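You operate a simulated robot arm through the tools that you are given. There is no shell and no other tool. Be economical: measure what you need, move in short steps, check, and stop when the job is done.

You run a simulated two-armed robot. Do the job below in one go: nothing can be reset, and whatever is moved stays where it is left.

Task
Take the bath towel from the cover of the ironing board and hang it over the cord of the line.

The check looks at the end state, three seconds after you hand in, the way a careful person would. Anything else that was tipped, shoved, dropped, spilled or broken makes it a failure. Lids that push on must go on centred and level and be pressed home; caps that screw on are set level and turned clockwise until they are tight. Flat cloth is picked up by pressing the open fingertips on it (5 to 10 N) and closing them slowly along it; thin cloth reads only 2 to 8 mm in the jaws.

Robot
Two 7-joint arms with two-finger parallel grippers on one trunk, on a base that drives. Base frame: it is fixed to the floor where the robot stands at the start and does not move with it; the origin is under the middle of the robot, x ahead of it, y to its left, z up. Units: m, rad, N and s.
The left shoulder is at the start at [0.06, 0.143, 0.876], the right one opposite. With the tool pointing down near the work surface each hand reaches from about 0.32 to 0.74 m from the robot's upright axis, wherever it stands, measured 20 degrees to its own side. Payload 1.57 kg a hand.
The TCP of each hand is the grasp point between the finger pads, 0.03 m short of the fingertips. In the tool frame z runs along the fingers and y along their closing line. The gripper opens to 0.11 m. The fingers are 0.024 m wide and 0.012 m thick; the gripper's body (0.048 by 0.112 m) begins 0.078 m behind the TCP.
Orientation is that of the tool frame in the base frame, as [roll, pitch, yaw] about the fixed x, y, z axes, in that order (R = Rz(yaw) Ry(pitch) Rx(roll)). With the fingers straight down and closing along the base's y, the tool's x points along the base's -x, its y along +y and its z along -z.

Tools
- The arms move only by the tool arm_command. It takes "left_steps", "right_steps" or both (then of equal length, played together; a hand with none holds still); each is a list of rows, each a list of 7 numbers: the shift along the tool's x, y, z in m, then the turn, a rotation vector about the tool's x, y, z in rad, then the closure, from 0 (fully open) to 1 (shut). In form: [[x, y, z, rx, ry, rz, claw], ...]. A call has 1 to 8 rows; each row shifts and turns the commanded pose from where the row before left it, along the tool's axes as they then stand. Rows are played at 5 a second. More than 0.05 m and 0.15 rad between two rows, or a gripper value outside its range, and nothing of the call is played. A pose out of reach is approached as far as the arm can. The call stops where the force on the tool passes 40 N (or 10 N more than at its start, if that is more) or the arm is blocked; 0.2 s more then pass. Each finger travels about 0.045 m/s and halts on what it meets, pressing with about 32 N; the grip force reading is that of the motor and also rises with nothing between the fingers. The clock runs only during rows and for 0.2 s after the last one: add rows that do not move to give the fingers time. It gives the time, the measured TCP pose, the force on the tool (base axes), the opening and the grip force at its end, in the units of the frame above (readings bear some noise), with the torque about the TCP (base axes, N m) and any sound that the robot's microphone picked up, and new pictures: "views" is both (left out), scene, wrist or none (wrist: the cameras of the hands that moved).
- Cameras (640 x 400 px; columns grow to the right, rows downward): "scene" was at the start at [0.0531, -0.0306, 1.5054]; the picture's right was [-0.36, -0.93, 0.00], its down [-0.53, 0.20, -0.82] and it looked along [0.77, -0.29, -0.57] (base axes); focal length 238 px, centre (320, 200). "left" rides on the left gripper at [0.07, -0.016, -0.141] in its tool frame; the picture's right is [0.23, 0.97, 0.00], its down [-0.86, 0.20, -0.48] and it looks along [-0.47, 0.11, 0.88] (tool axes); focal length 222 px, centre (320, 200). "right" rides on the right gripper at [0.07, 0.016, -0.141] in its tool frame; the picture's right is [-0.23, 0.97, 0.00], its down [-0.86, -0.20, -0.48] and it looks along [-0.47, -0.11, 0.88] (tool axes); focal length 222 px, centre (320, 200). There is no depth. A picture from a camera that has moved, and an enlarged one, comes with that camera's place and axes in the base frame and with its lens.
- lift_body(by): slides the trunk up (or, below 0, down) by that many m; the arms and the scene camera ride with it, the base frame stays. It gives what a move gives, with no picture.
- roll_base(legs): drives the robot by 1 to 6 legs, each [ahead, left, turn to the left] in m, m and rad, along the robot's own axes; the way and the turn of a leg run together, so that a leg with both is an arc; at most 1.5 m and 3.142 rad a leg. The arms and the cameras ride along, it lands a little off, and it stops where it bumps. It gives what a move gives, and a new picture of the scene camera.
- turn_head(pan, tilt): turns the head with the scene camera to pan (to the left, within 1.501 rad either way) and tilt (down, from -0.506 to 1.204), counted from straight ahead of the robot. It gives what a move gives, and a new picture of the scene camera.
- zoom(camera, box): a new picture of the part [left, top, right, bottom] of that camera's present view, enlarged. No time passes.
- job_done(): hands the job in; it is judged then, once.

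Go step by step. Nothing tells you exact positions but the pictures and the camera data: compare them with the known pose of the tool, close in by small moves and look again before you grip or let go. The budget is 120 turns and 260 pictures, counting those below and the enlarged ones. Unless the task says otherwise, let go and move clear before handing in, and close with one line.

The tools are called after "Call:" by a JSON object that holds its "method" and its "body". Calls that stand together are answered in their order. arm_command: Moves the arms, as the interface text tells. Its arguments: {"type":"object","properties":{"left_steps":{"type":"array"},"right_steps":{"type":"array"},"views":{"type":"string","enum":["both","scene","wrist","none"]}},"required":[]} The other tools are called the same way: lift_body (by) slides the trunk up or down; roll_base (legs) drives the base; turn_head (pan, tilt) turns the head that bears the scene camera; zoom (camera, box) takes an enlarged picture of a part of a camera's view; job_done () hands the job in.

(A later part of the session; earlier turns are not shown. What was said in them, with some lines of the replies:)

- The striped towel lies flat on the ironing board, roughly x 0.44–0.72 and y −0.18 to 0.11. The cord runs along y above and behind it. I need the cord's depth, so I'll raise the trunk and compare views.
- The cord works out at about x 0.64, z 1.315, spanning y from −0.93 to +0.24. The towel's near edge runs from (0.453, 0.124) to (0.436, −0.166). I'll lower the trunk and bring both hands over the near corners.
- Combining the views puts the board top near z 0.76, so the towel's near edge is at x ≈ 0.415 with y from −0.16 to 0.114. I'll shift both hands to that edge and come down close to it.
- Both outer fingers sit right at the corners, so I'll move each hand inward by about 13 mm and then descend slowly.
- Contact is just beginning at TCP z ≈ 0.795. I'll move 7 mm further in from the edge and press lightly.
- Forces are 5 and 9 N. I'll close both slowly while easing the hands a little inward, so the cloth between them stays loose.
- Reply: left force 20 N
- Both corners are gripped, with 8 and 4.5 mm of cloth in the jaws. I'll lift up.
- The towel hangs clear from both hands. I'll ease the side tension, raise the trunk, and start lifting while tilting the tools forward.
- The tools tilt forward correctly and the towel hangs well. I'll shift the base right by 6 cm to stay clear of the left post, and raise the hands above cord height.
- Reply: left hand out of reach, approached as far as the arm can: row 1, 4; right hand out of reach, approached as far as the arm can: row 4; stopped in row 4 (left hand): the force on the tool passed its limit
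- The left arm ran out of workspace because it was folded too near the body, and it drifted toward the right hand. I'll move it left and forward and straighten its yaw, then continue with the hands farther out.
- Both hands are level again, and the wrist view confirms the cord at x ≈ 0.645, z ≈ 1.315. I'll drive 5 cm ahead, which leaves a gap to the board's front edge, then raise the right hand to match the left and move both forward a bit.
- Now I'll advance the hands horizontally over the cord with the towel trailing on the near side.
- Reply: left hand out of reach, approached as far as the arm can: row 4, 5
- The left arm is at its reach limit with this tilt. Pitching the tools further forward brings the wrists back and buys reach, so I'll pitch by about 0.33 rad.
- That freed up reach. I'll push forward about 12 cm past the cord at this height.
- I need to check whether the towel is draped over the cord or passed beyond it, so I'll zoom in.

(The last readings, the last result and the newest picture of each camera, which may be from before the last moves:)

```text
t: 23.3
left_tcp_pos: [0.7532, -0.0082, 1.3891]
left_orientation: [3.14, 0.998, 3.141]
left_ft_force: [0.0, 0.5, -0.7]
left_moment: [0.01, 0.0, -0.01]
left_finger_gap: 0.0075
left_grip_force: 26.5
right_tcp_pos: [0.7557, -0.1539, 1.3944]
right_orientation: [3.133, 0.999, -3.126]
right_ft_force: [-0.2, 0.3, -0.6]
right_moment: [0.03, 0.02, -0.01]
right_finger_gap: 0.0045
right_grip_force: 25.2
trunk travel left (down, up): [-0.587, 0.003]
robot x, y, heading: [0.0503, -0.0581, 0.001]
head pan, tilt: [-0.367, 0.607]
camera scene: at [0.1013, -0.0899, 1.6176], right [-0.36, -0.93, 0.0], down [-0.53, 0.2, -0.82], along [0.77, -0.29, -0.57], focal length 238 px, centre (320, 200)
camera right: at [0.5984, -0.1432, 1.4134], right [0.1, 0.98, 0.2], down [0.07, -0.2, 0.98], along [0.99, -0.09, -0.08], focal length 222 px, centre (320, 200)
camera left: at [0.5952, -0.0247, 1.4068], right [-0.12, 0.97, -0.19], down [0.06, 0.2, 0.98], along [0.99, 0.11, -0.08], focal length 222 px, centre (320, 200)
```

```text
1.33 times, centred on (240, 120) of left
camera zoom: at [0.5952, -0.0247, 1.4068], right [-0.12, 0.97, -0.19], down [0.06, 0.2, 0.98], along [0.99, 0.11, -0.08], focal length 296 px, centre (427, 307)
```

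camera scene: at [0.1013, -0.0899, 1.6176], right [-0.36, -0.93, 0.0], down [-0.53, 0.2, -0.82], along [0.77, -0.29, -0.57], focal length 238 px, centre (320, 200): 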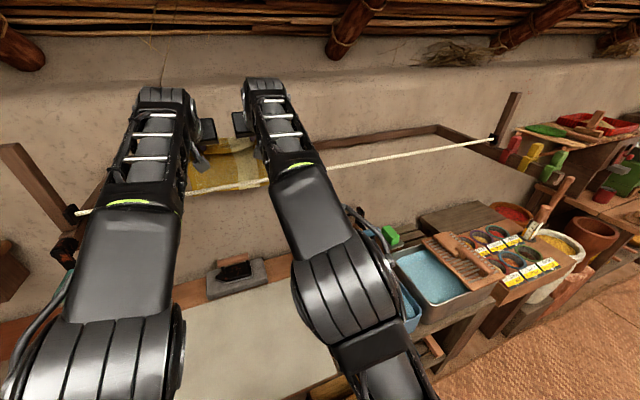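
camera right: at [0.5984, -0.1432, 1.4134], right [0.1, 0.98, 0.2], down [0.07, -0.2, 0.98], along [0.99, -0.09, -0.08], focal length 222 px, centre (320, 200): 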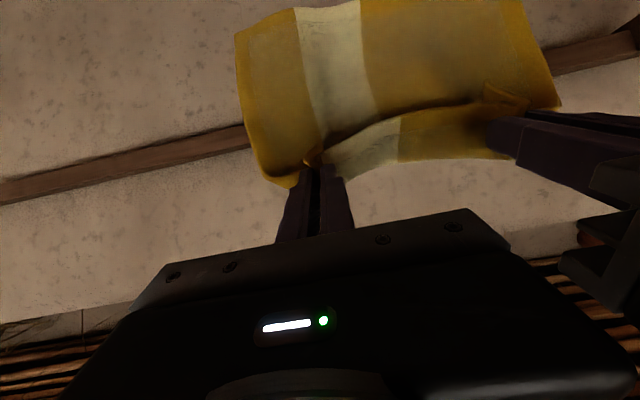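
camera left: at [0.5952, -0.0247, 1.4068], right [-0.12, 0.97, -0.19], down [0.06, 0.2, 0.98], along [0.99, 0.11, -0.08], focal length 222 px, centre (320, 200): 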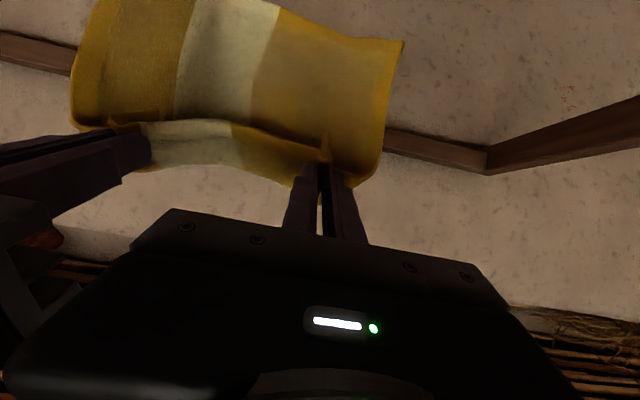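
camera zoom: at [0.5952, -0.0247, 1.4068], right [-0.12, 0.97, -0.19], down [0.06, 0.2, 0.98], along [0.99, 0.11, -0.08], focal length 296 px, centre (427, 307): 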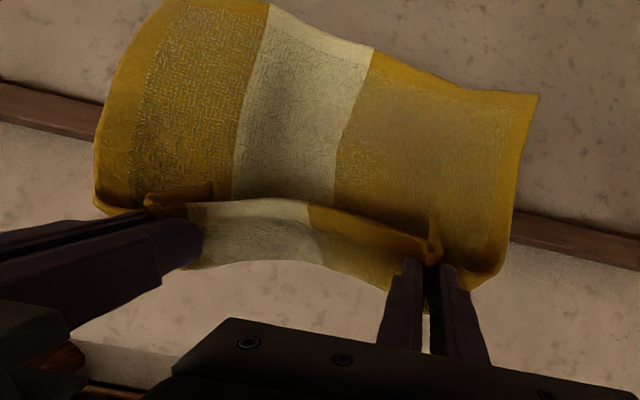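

The cord appears in front of the cloth. The cloth may still be swinging, so I'll wait a second and look again.

Call:
{"method": "arm_command", "body": {"left_steps": [[0, 0, 0, 0, 0, 0, 1], [0, 0, 0, 0, 0, 0, 1], [0, 0, 0, 0, 0, 0, 1], [0, 0, 0, 0, 0, 0, 1], [0, 0, 0, 0, 0, 0, 1]], "views": "wrist"}}

Call:
{"method": "zoom", "body": {"camera": "scene", "box": [140, 110, 320, 222]}}

```text
t: 24.5
left_tcp_pos: [0.7536, -0.0066, 1.3885]
left_orientation: [3.14, 0.999, -3.14]
left_ft_force: [0.9, -0.5, -0.2]
left_moment: [0.01, 0.01, 0.02]
left_finger_gap: 0.0077
left_grip_force: 26.4
right_tcp_pos: [0.7574, -0.1542, 1.3941]
right_orientation: [3.133, 0.995, -3.127]
right_ft_force: [-0.4, -0.9, -0.2]
right_moment: [0.01, 0.01, -0.03]
right_finger_gap: 0.0046
right_grip_force: 25.0
trunk travel left (down, up): [-0.587, 0.003]
robot x, y, heading: [0.0476, -0.0582, -0.001]
head pan, tilt: [-0.367, 0.607]
camera left: at [0.5967, -0.0244, 1.406], right [-0.13, 0.97, -0.19], down [0.06, 0.2, 0.98], along [0.99, 0.11, -0.08], focal length 222 px, centre (320, 200)
```

left: 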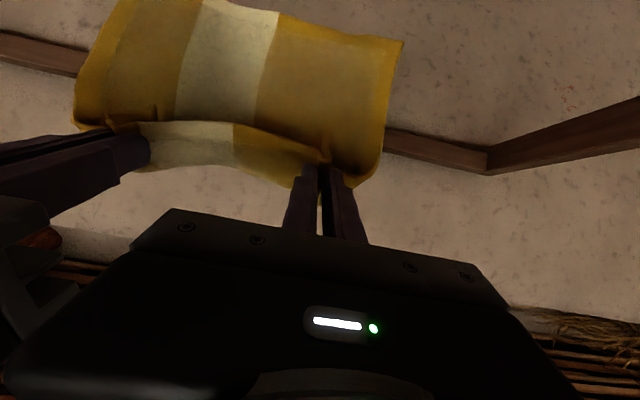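

```text
3.56 times, centred on (230, 166) of scene
camera zoom: at [0.1032, -0.0899, 1.6175], right [-0.36, -0.93, 0.0], down [-0.53, 0.2, -0.82], along [0.77, -0.29, -0.57], focal length 846 px, centre (640, 321)
```

zoom: 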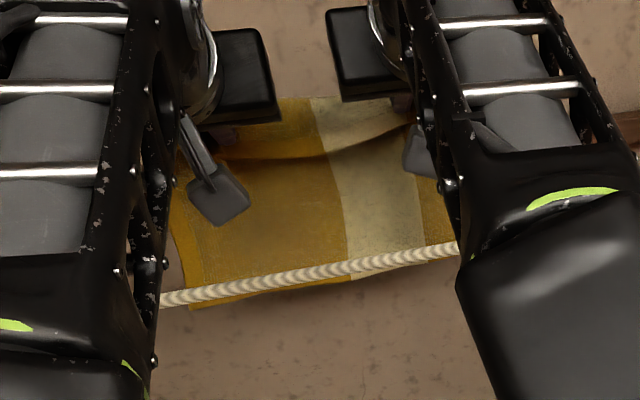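

The towel is now hanging entirely on the far side of the cord, having slipped over it. That works in reverse: I'll pull the hands back above the cord so the lower part stays on the far side, then finish on the near side.

Call:
{"method": "arm_command", "body": {"left_steps": [[0.0108, 0, -0.0168, 0, 0, 0, 1], [0.0108, 0, -0.0168, 0, 0, 0, 1], [0.0108, 0, -0.0168, 0, 0, 0, 1], [0.0108, 0, -0.0168, 0, 0, 0, 1], [0.0108, 0, -0.0168, 0, 0, 0, 1], [0.0108, 0, -0.0168, 0, 0, 0, 1], [0, 0, 0, 0, 0, 0, 1]], "right_steps": [[0.0108, 0, -0.0168, 0, 0, 0, 1], [0.0108, 0, -0.0168, 0, 0, 0, 1], [0.0108, 0, -0.0168, 0, 0, 0, 1], [0.0108, 0, -0.0168, 0, 0, 0, 1], [0.0108, 0, -0.0168, 0, 0, 0, 1], [0.0108, 0, -0.0168, 0, 0, 0, 1], [0, 0, 0, 0, 0, 0, 1]], "views": "both"}}

Call:
{"method": "zoom", "body": {"camera": "scene", "box": [140, 110, 320, 222]}}

```text
t: 26.1
left_tcp_pos: [0.6355, -0.0063, 1.3897]
left_orientation: [3.14, 0.996, -3.14]
left_ft_force: [0.2, 0.3, -0.1]
left_moment: [0.01, 0.02, -0.01]
left_finger_gap: 0.0077
left_grip_force: 27.3
right_tcp_pos: [0.6388, -0.1558, 1.3915]
right_orientation: [3.133, 0.998, -3.126]
right_ft_force: [-0.7, 0.1, 0.6]
right_moment: [0.02, 0.0, -0.03]
right_finger_gap: 0.0047
right_grip_force: 24.9
trunk travel left (down, up): [-0.587, 0.003]
robot x, y, heading: [0.0511, -0.0613, 0.001]
head pan, tilt: [-0.367, 0.607]
camera scene: at [0.1044, -0.0899, 1.6174], right [-0.36, -0.93, 0.0], down [-0.53, 0.2, -0.82], along [0.77, -0.29, -0.57], focal length 238 px, centre (320, 200)
camera right: at [0.4818, -0.1446, 1.4112], right [0.1, 0.98, 0.2], down [0.07, -0.2, 0.98], along [0.99, -0.09, -0.09], focal length 222 px, centre (320, 200)
camera left: at [0.4778, -0.0249, 1.4066], right [-0.13, 0.97, -0.19], down [0.06, 0.2, 0.98], along [0.99, 0.11, -0.09], focal length 222 px, centre (320, 200)
```

scene: 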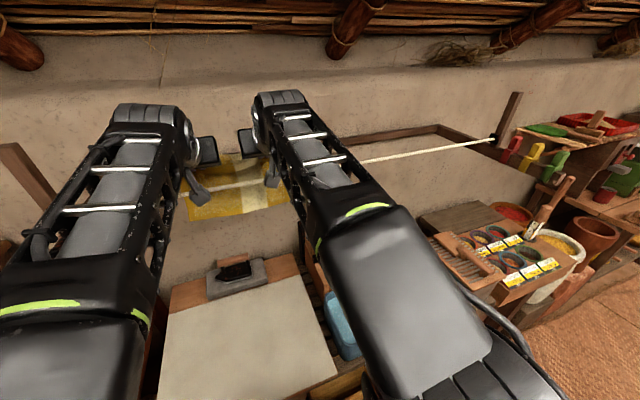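
right: 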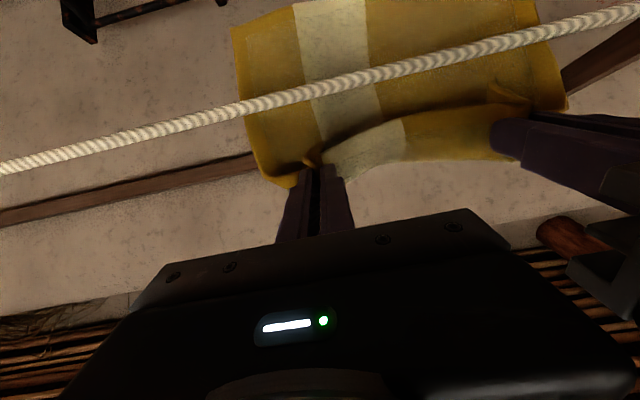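
left: 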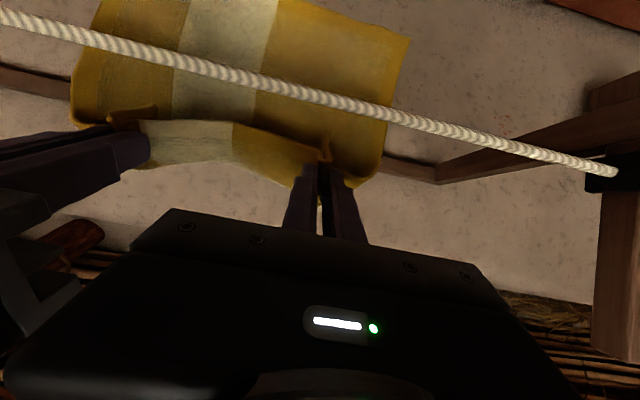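

```text
3.56 times, centred on (230, 166) of scene
camera zoom: at [0.1044, -0.0899, 1.6174], right [-0.36, -0.93, 0.0], down [-0.53, 0.2, -0.82], along [0.77, -0.29, -0.57], focal length 846 px, centre (640, 321)
```

zoom: 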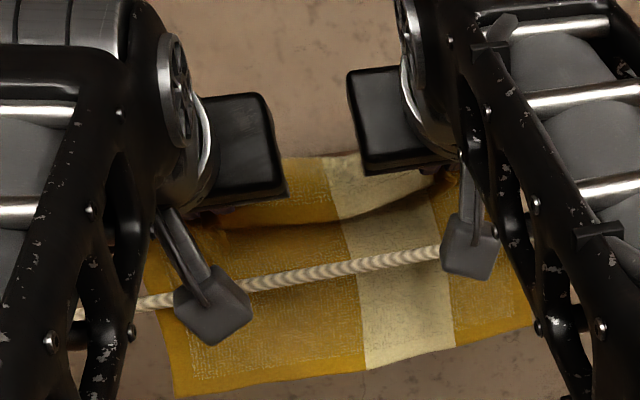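

The cord now lies between the robot and the towel. I'll keep pulling back so the towel drapes over it, then look.

Call:
{"method": "arm_command", "body": {"left_steps": [[0.0108, 0, -0.0168, 0, 0, 0, 1], [0.0108, 0, -0.0168, 0, 0, 0, 1], [0.0108, 0, -0.0168, 0, 0, 0, 1], [0.009, 0, -0.0126, 0, 0, 0, 1], [0, 0, 0, 0, 0, 0, 1], [0, 0, 0, 0, 0, 0, 1]], "right_steps": [[0.0108, 0, -0.0168, 0, 0, 0, 1], [0.0108, 0, -0.0168, 0, 0, 0, 1], [0.0108, 0, -0.0168, 0, 0, 0, 1], [0.009, 0, -0.0126, 0, 0, 0, 1], [0, 0, 0, 0, 0, 0, 1], [0, 0, 0, 0, 0, 0, 1]], "views": "both"}}

Call:
{"method": "zoom", "body": {"camera": "scene", "box": [140, 110, 340, 235]}}

```text
t: 27.5
left_tcp_pos: [0.5567, -0.0058, 1.3888]
left_orientation: [3.139, 0.998, -3.141]
left_ft_force: [0.1, -0.8, -0.3]
left_moment: [0.01, 0.01, -0.02]
left_finger_gap: 0.0075
left_grip_force: 26.3
right_tcp_pos: [0.5638, -0.1563, 1.3921]
right_orientation: [3.135, 0.999, -3.126]
right_ft_force: [0.0, 0.0, -0.1]
right_moment: [0.01, 0.02, -0.03]
right_finger_gap: 0.0045
right_grip_force: 25.0
trunk travel left (down, up): [-0.587, 0.003]
robot x, y, heading: [0.0486, -0.0576, -0.005]
head pan, tilt: [-0.367, 0.607]
camera scene: at [0.1027, -0.0899, 1.6175], right [-0.36, -0.93, 0.0], down [-0.53, 0.2, -0.82], along [0.77, -0.29, -0.57], focal length 238 px, centre (320, 200)
camera right: at [0.4061, -0.1449, 1.4118], right [0.1, 0.98, 0.19], down [0.07, -0.2, 0.98], along [0.99, -0.09, -0.09], focal length 222 px, centre (320, 200)
camera left: at [0.4002, -0.0247, 1.4065], right [-0.13, 0.97, -0.19], down [0.06, 0.2, 0.98], along [0.99, 0.11, -0.08], focal length 222 px, centre (320, 200)
```

scene: 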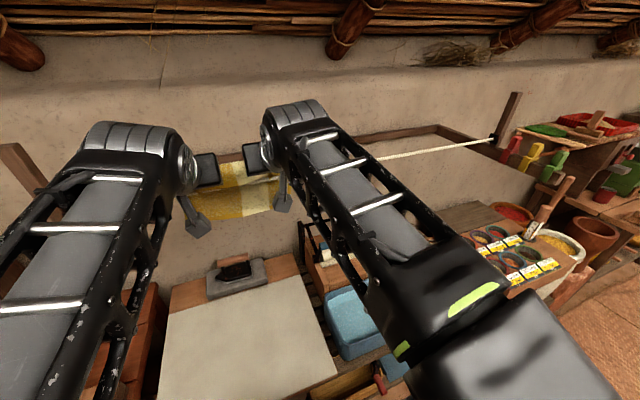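
right: 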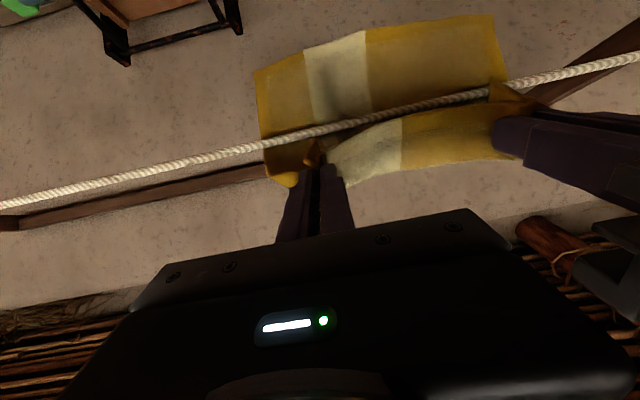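
left: 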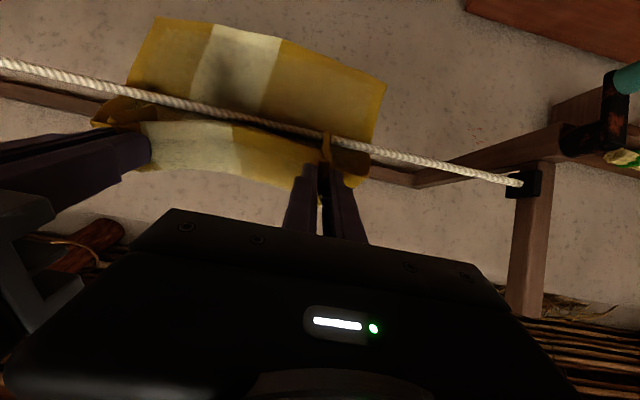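

```text
3.20 times, centred on (240, 172) of scene
camera zoom: at [0.1027, -0.0899, 1.6175], right [-0.36, -0.93, 0.0], down [-0.53, 0.2, -0.82], along [0.77, -0.29, -0.57], focal length 761 px, centre (576, 288)
```

zoom: 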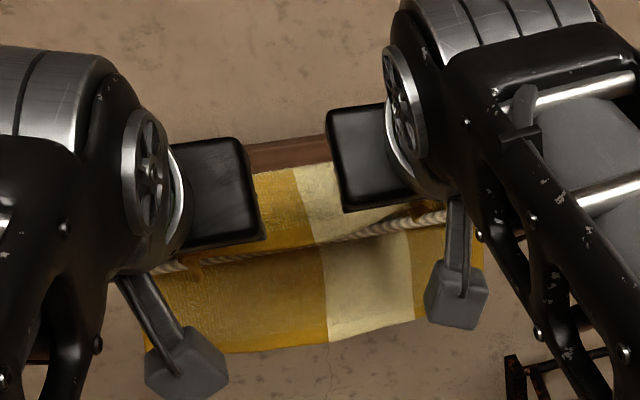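

The cloth now crosses over the cord with its lower half on the far side. I'll lower the hands on the near side of the cord.

Call:
{"method": "arm_command", "body": {"left_steps": [[0.0174, 0, 0.0053, 0, 0, 0, 1], [0.0174, 0, 0.0053, 0, 0, 0, 1], [0.0174, 0, 0.0053, 0, 0, 0, 1], [0.0174, 0, 0.0053, 0, 0, 0, 1], [0, 0, 0, 0, 0, 0, 1], [0, 0, 0, 0, 0, 0, 1]], "right_steps": [[0.0174, 0, 0.0053, 0, 0, 0, 1], [0.0174, 0, 0.0053, 0, 0, 0, 1], [0.0174, 0, 0.0053, 0, 0, 0, 1], [0.0174, 0, 0.0053, 0, 0, 0, 1], [0, 0, 0, 0, 0, 0, 1], [0, 0, 0, 0, 0, 0, 1]], "views": "both"}}

Call:
{"method": "zoom", "body": {"camera": "scene", "box": [140, 110, 340, 235]}}

```text
t: 28.9
left_tcp_pos: [0.5379, -0.0075, 1.3197]
left_orientation: [3.141, 0.999, -3.141]
left_ft_force: [0.8, -0.4, -0.3]
left_moment: [0.03, 0.01, -0.02]
left_finger_gap: 0.0076
left_grip_force: 26.8
right_tcp_pos: [0.5451, -0.1581, 1.3227]
right_orientation: [3.135, 0.998, -3.126]
right_ft_force: [0.2, 0.3, -0.5]
right_moment: [0.02, 0.06, 0.02]
right_finger_gap: 0.0046
right_grip_force: 24.9
trunk travel left (down, up): [-0.587, 0.003]
robot x, y, heading: [0.0515, -0.0616, 0.003]
head pan, tilt: [-0.367, 0.607]
camera scene: at [0.1031, -0.0899, 1.6175], right [-0.36, -0.93, 0.0], down [-0.53, 0.2, -0.82], along [0.77, -0.29, -0.57], focal length 238 px, centre (320, 200)
camera right: at [0.387, -0.1466, 1.3417], right [0.1, 0.98, 0.19], down [0.07, -0.2, 0.98], along [0.99, -0.09, -0.09], focal length 222 px, centre (320, 200)
camera left: at [0.3813, -0.025, 1.3364], right [-0.13, 0.97, -0.19], down [0.06, 0.2, 0.98], along [0.99, 0.11, -0.08], focal length 222 px, centre (320, 200)
```

scene: 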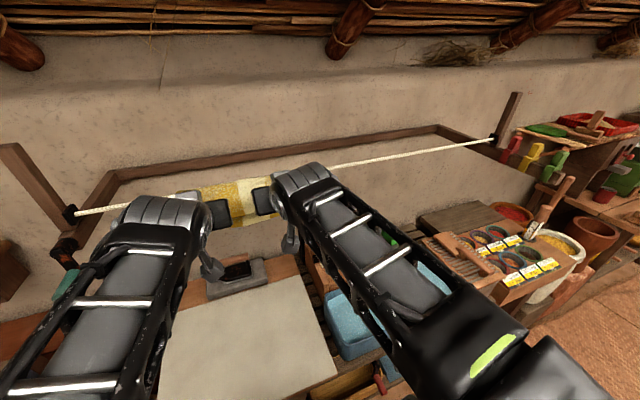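
right: 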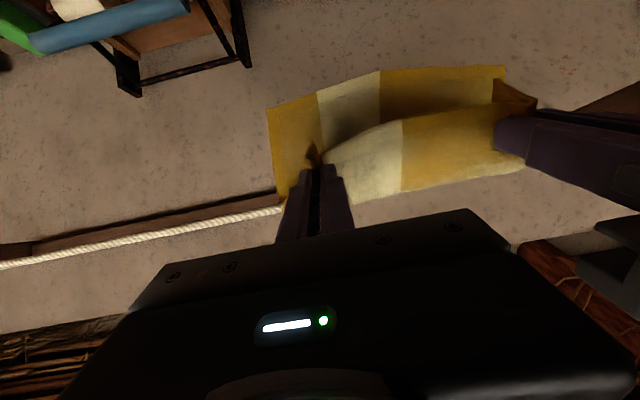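
left: 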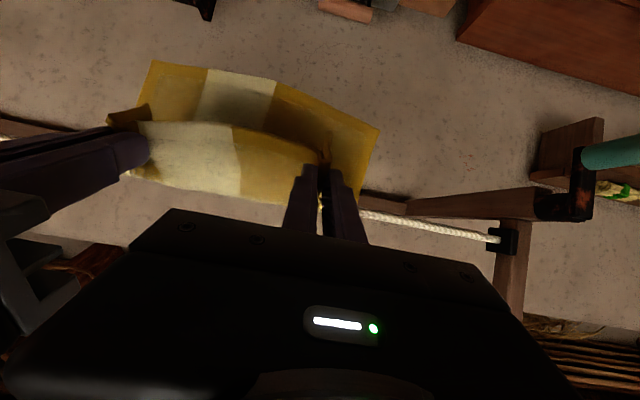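

```text
3.20 times, centred on (240, 172) of scene
camera zoom: at [0.1031, -0.0899, 1.6175], right [-0.36, -0.93, 0.0], down [-0.53, 0.2, -0.82], along [0.77, -0.29, -0.57], focal length 761 px, centre (576, 288)
```

zoom: 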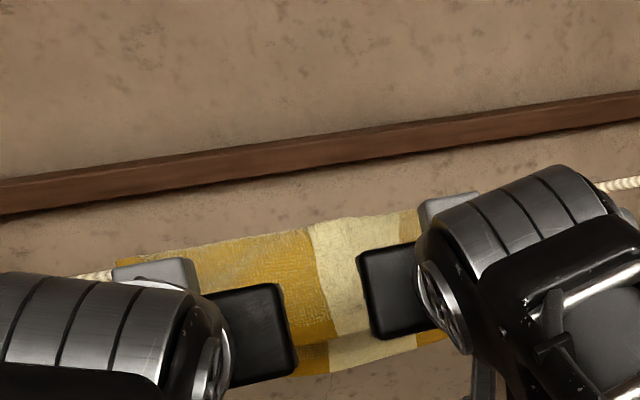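

The towel drapes evenly, about 0.11 m on each side. I'll open the fingers gently while holding position, then check.

Call:
{"method": "arm_command", "body": {"left_steps": [[0, 0, 0, 0, 0, 0, 0.9], [0, 0, 0, 0, 0, 0, 0.8], [0, 0, 0, 0, 0, 0, 0.7], [0, 0, 0, 0, 0, 0, 0.6], [0, 0, 0, 0, 0, 0, 0.6], [0, 0, 0, 0, 0, 0, 0.6]], "right_steps": [[0, 0, 0, 0, 0, 0, 0.9], [0, 0, 0, 0, 0, 0, 0.8], [0, 0, 0, 0, 0, 0, 0.7], [0, 0, 0, 0, 0, 0, 0.6], [0, 0, 0, 0, 0, 0, 0.6], [0, 0, 0, 0, 0, 0, 0.6]], "views": "wrist"}}

```text
t: 30.3
left_tcp_pos: [0.5376, -0.0077, 1.3177]
left_orientation: [3.14, 1.0, -3.139]
left_ft_force: [0.3, 0.4, 0.1]
left_moment: [0.03, 0.0, -0.02]
left_finger_gap: 0.044
left_grip_force: 0.1
right_tcp_pos: [0.5446, -0.1587, 1.3226]
right_orientation: [3.135, 0.998, -3.125]
right_ft_force: [-0.6, 0.3, 0.7]
right_moment: [-0.01, -0.03, -0.02]
right_finger_gap: 0.0441
right_grip_force: 0.1
trunk travel left (down, up): [-0.587, 0.003]
robot x, y, heading: [0.0516, -0.0588, -0.0]
head pan, tilt: [-0.367, 0.607]
camera right: at [0.3869, -0.1466, 1.3418], right [0.1, 0.98, 0.19], down [0.07, -0.2, 0.98], along [0.99, -0.09, -0.09], focal length 222 px, centre (320, 200)
camera left: at [0.3812, -0.0251, 1.3365], right [-0.13, 0.97, -0.19], down [0.06, 0.2, 0.98], along [0.99, 0.11, -0.08], focal length 222 px, centre (320, 200)
```

right: 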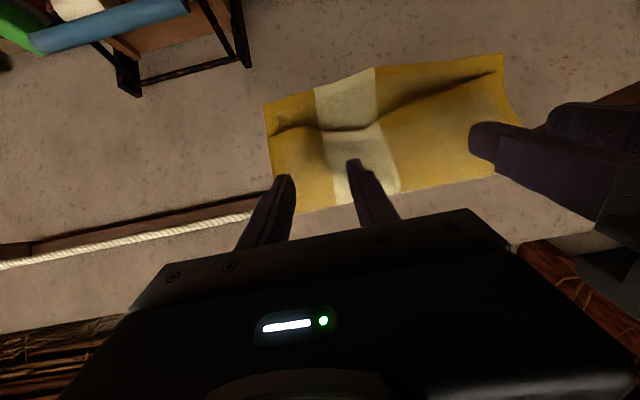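
left: 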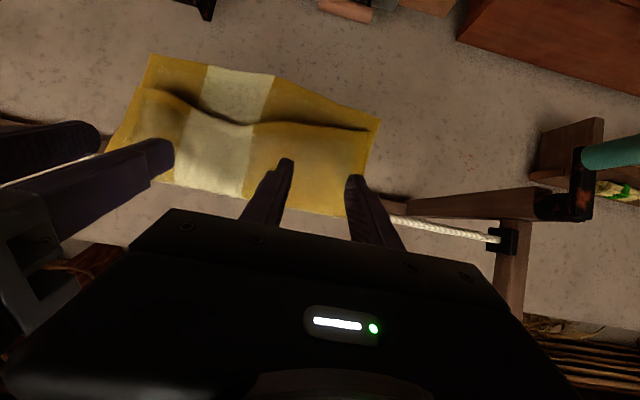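

The towel now hangs freely over the cord with both sides down. I'll back the whole robot away so the hands clear it.

Call:
{"method": "roll_base", "body": {"legs": [[-0.2, 0, 0]]}}

Call:
{"method": "zoom", "body": {"camera": "scene", "box": [140, 80, 440, 268]}}

Call:
{"method": "zoom", "body": {"camera": "left", "box": [0, 0, 640, 400]}}

```text
t: 31.9
left_tcp_pos: [0.3407, -0.0088, 1.3185]
left_orientation: [3.139, 0.997, 3.141]
left_ft_force: [-0.4, -0.8, 1.2]
left_moment: [0.0, -0.01, -0.01]
left_finger_gap: 0.0438
left_grip_force: 0.2
right_tcp_pos: [0.3462, -0.1599, 1.3233]
right_orientation: [3.134, 1.0, -3.127]
right_ft_force: [-0.4, 0.1, 0.5]
right_moment: [0.02, -0.03, -0.01]
right_finger_gap: 0.044
right_grip_force: 0.0
trunk travel left (down, up): [-0.587, 0.003]
robot x, y, heading: [-0.1419, -0.0579, -0.003]
head pan, tilt: [-0.367, 0.607]
camera scene: at [-0.0951, -0.0897, 1.6175], right [-0.36, -0.93, 0.0], down [-0.53, 0.21, -0.82], along [0.77, -0.3, -0.57], focal length 238 px, centre (320, 200)
```

scene: 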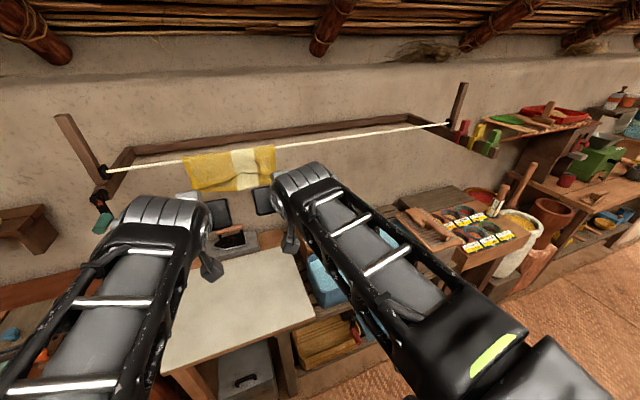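

```text
2.13 times, centred on (290, 174) of scene
camera zoom: at [-0.0951, -0.0897, 1.6175], right [-0.36, -0.93, 0.0], down [-0.53, 0.21, -0.82], along [0.77, -0.3, -0.57], focal length 506 px, centre (384, 255)
```

zoom: 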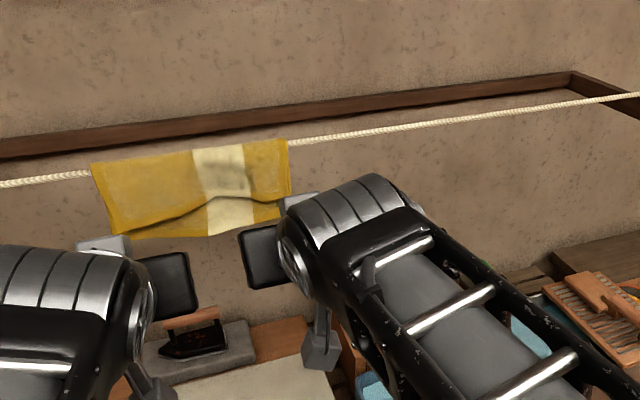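

```text
1.00 times, centred on (320, 200) of left
camera zoom: at [0.1836, -0.0255, 1.3368], right [-0.12, 0.97, -0.19], down [0.06, 0.2, 0.98], along [0.99, 0.11, -0.08], focal length 222 px, centre (320, 200)
```

zoom: 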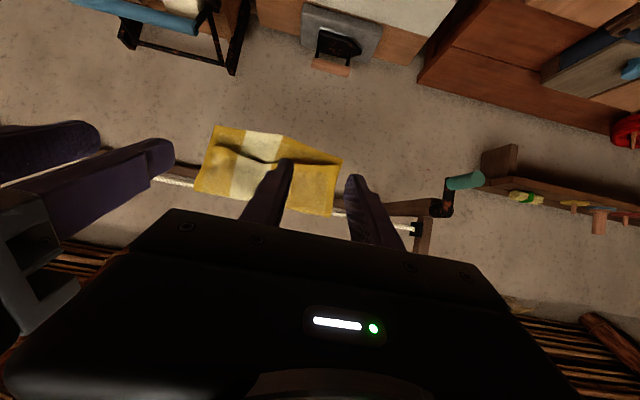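

The towel hangs over the cord with both sides down, and nothing else has moved. The hands are well clear, so I'm handing in.

Call:
{"method": "job_done", "body": {}}

```text
The job is handed in.
```

The bath towel is off the ironing board and hangs over the cord, with roughly half on each side. The hands are clear, and I saw nothing else disturbed.
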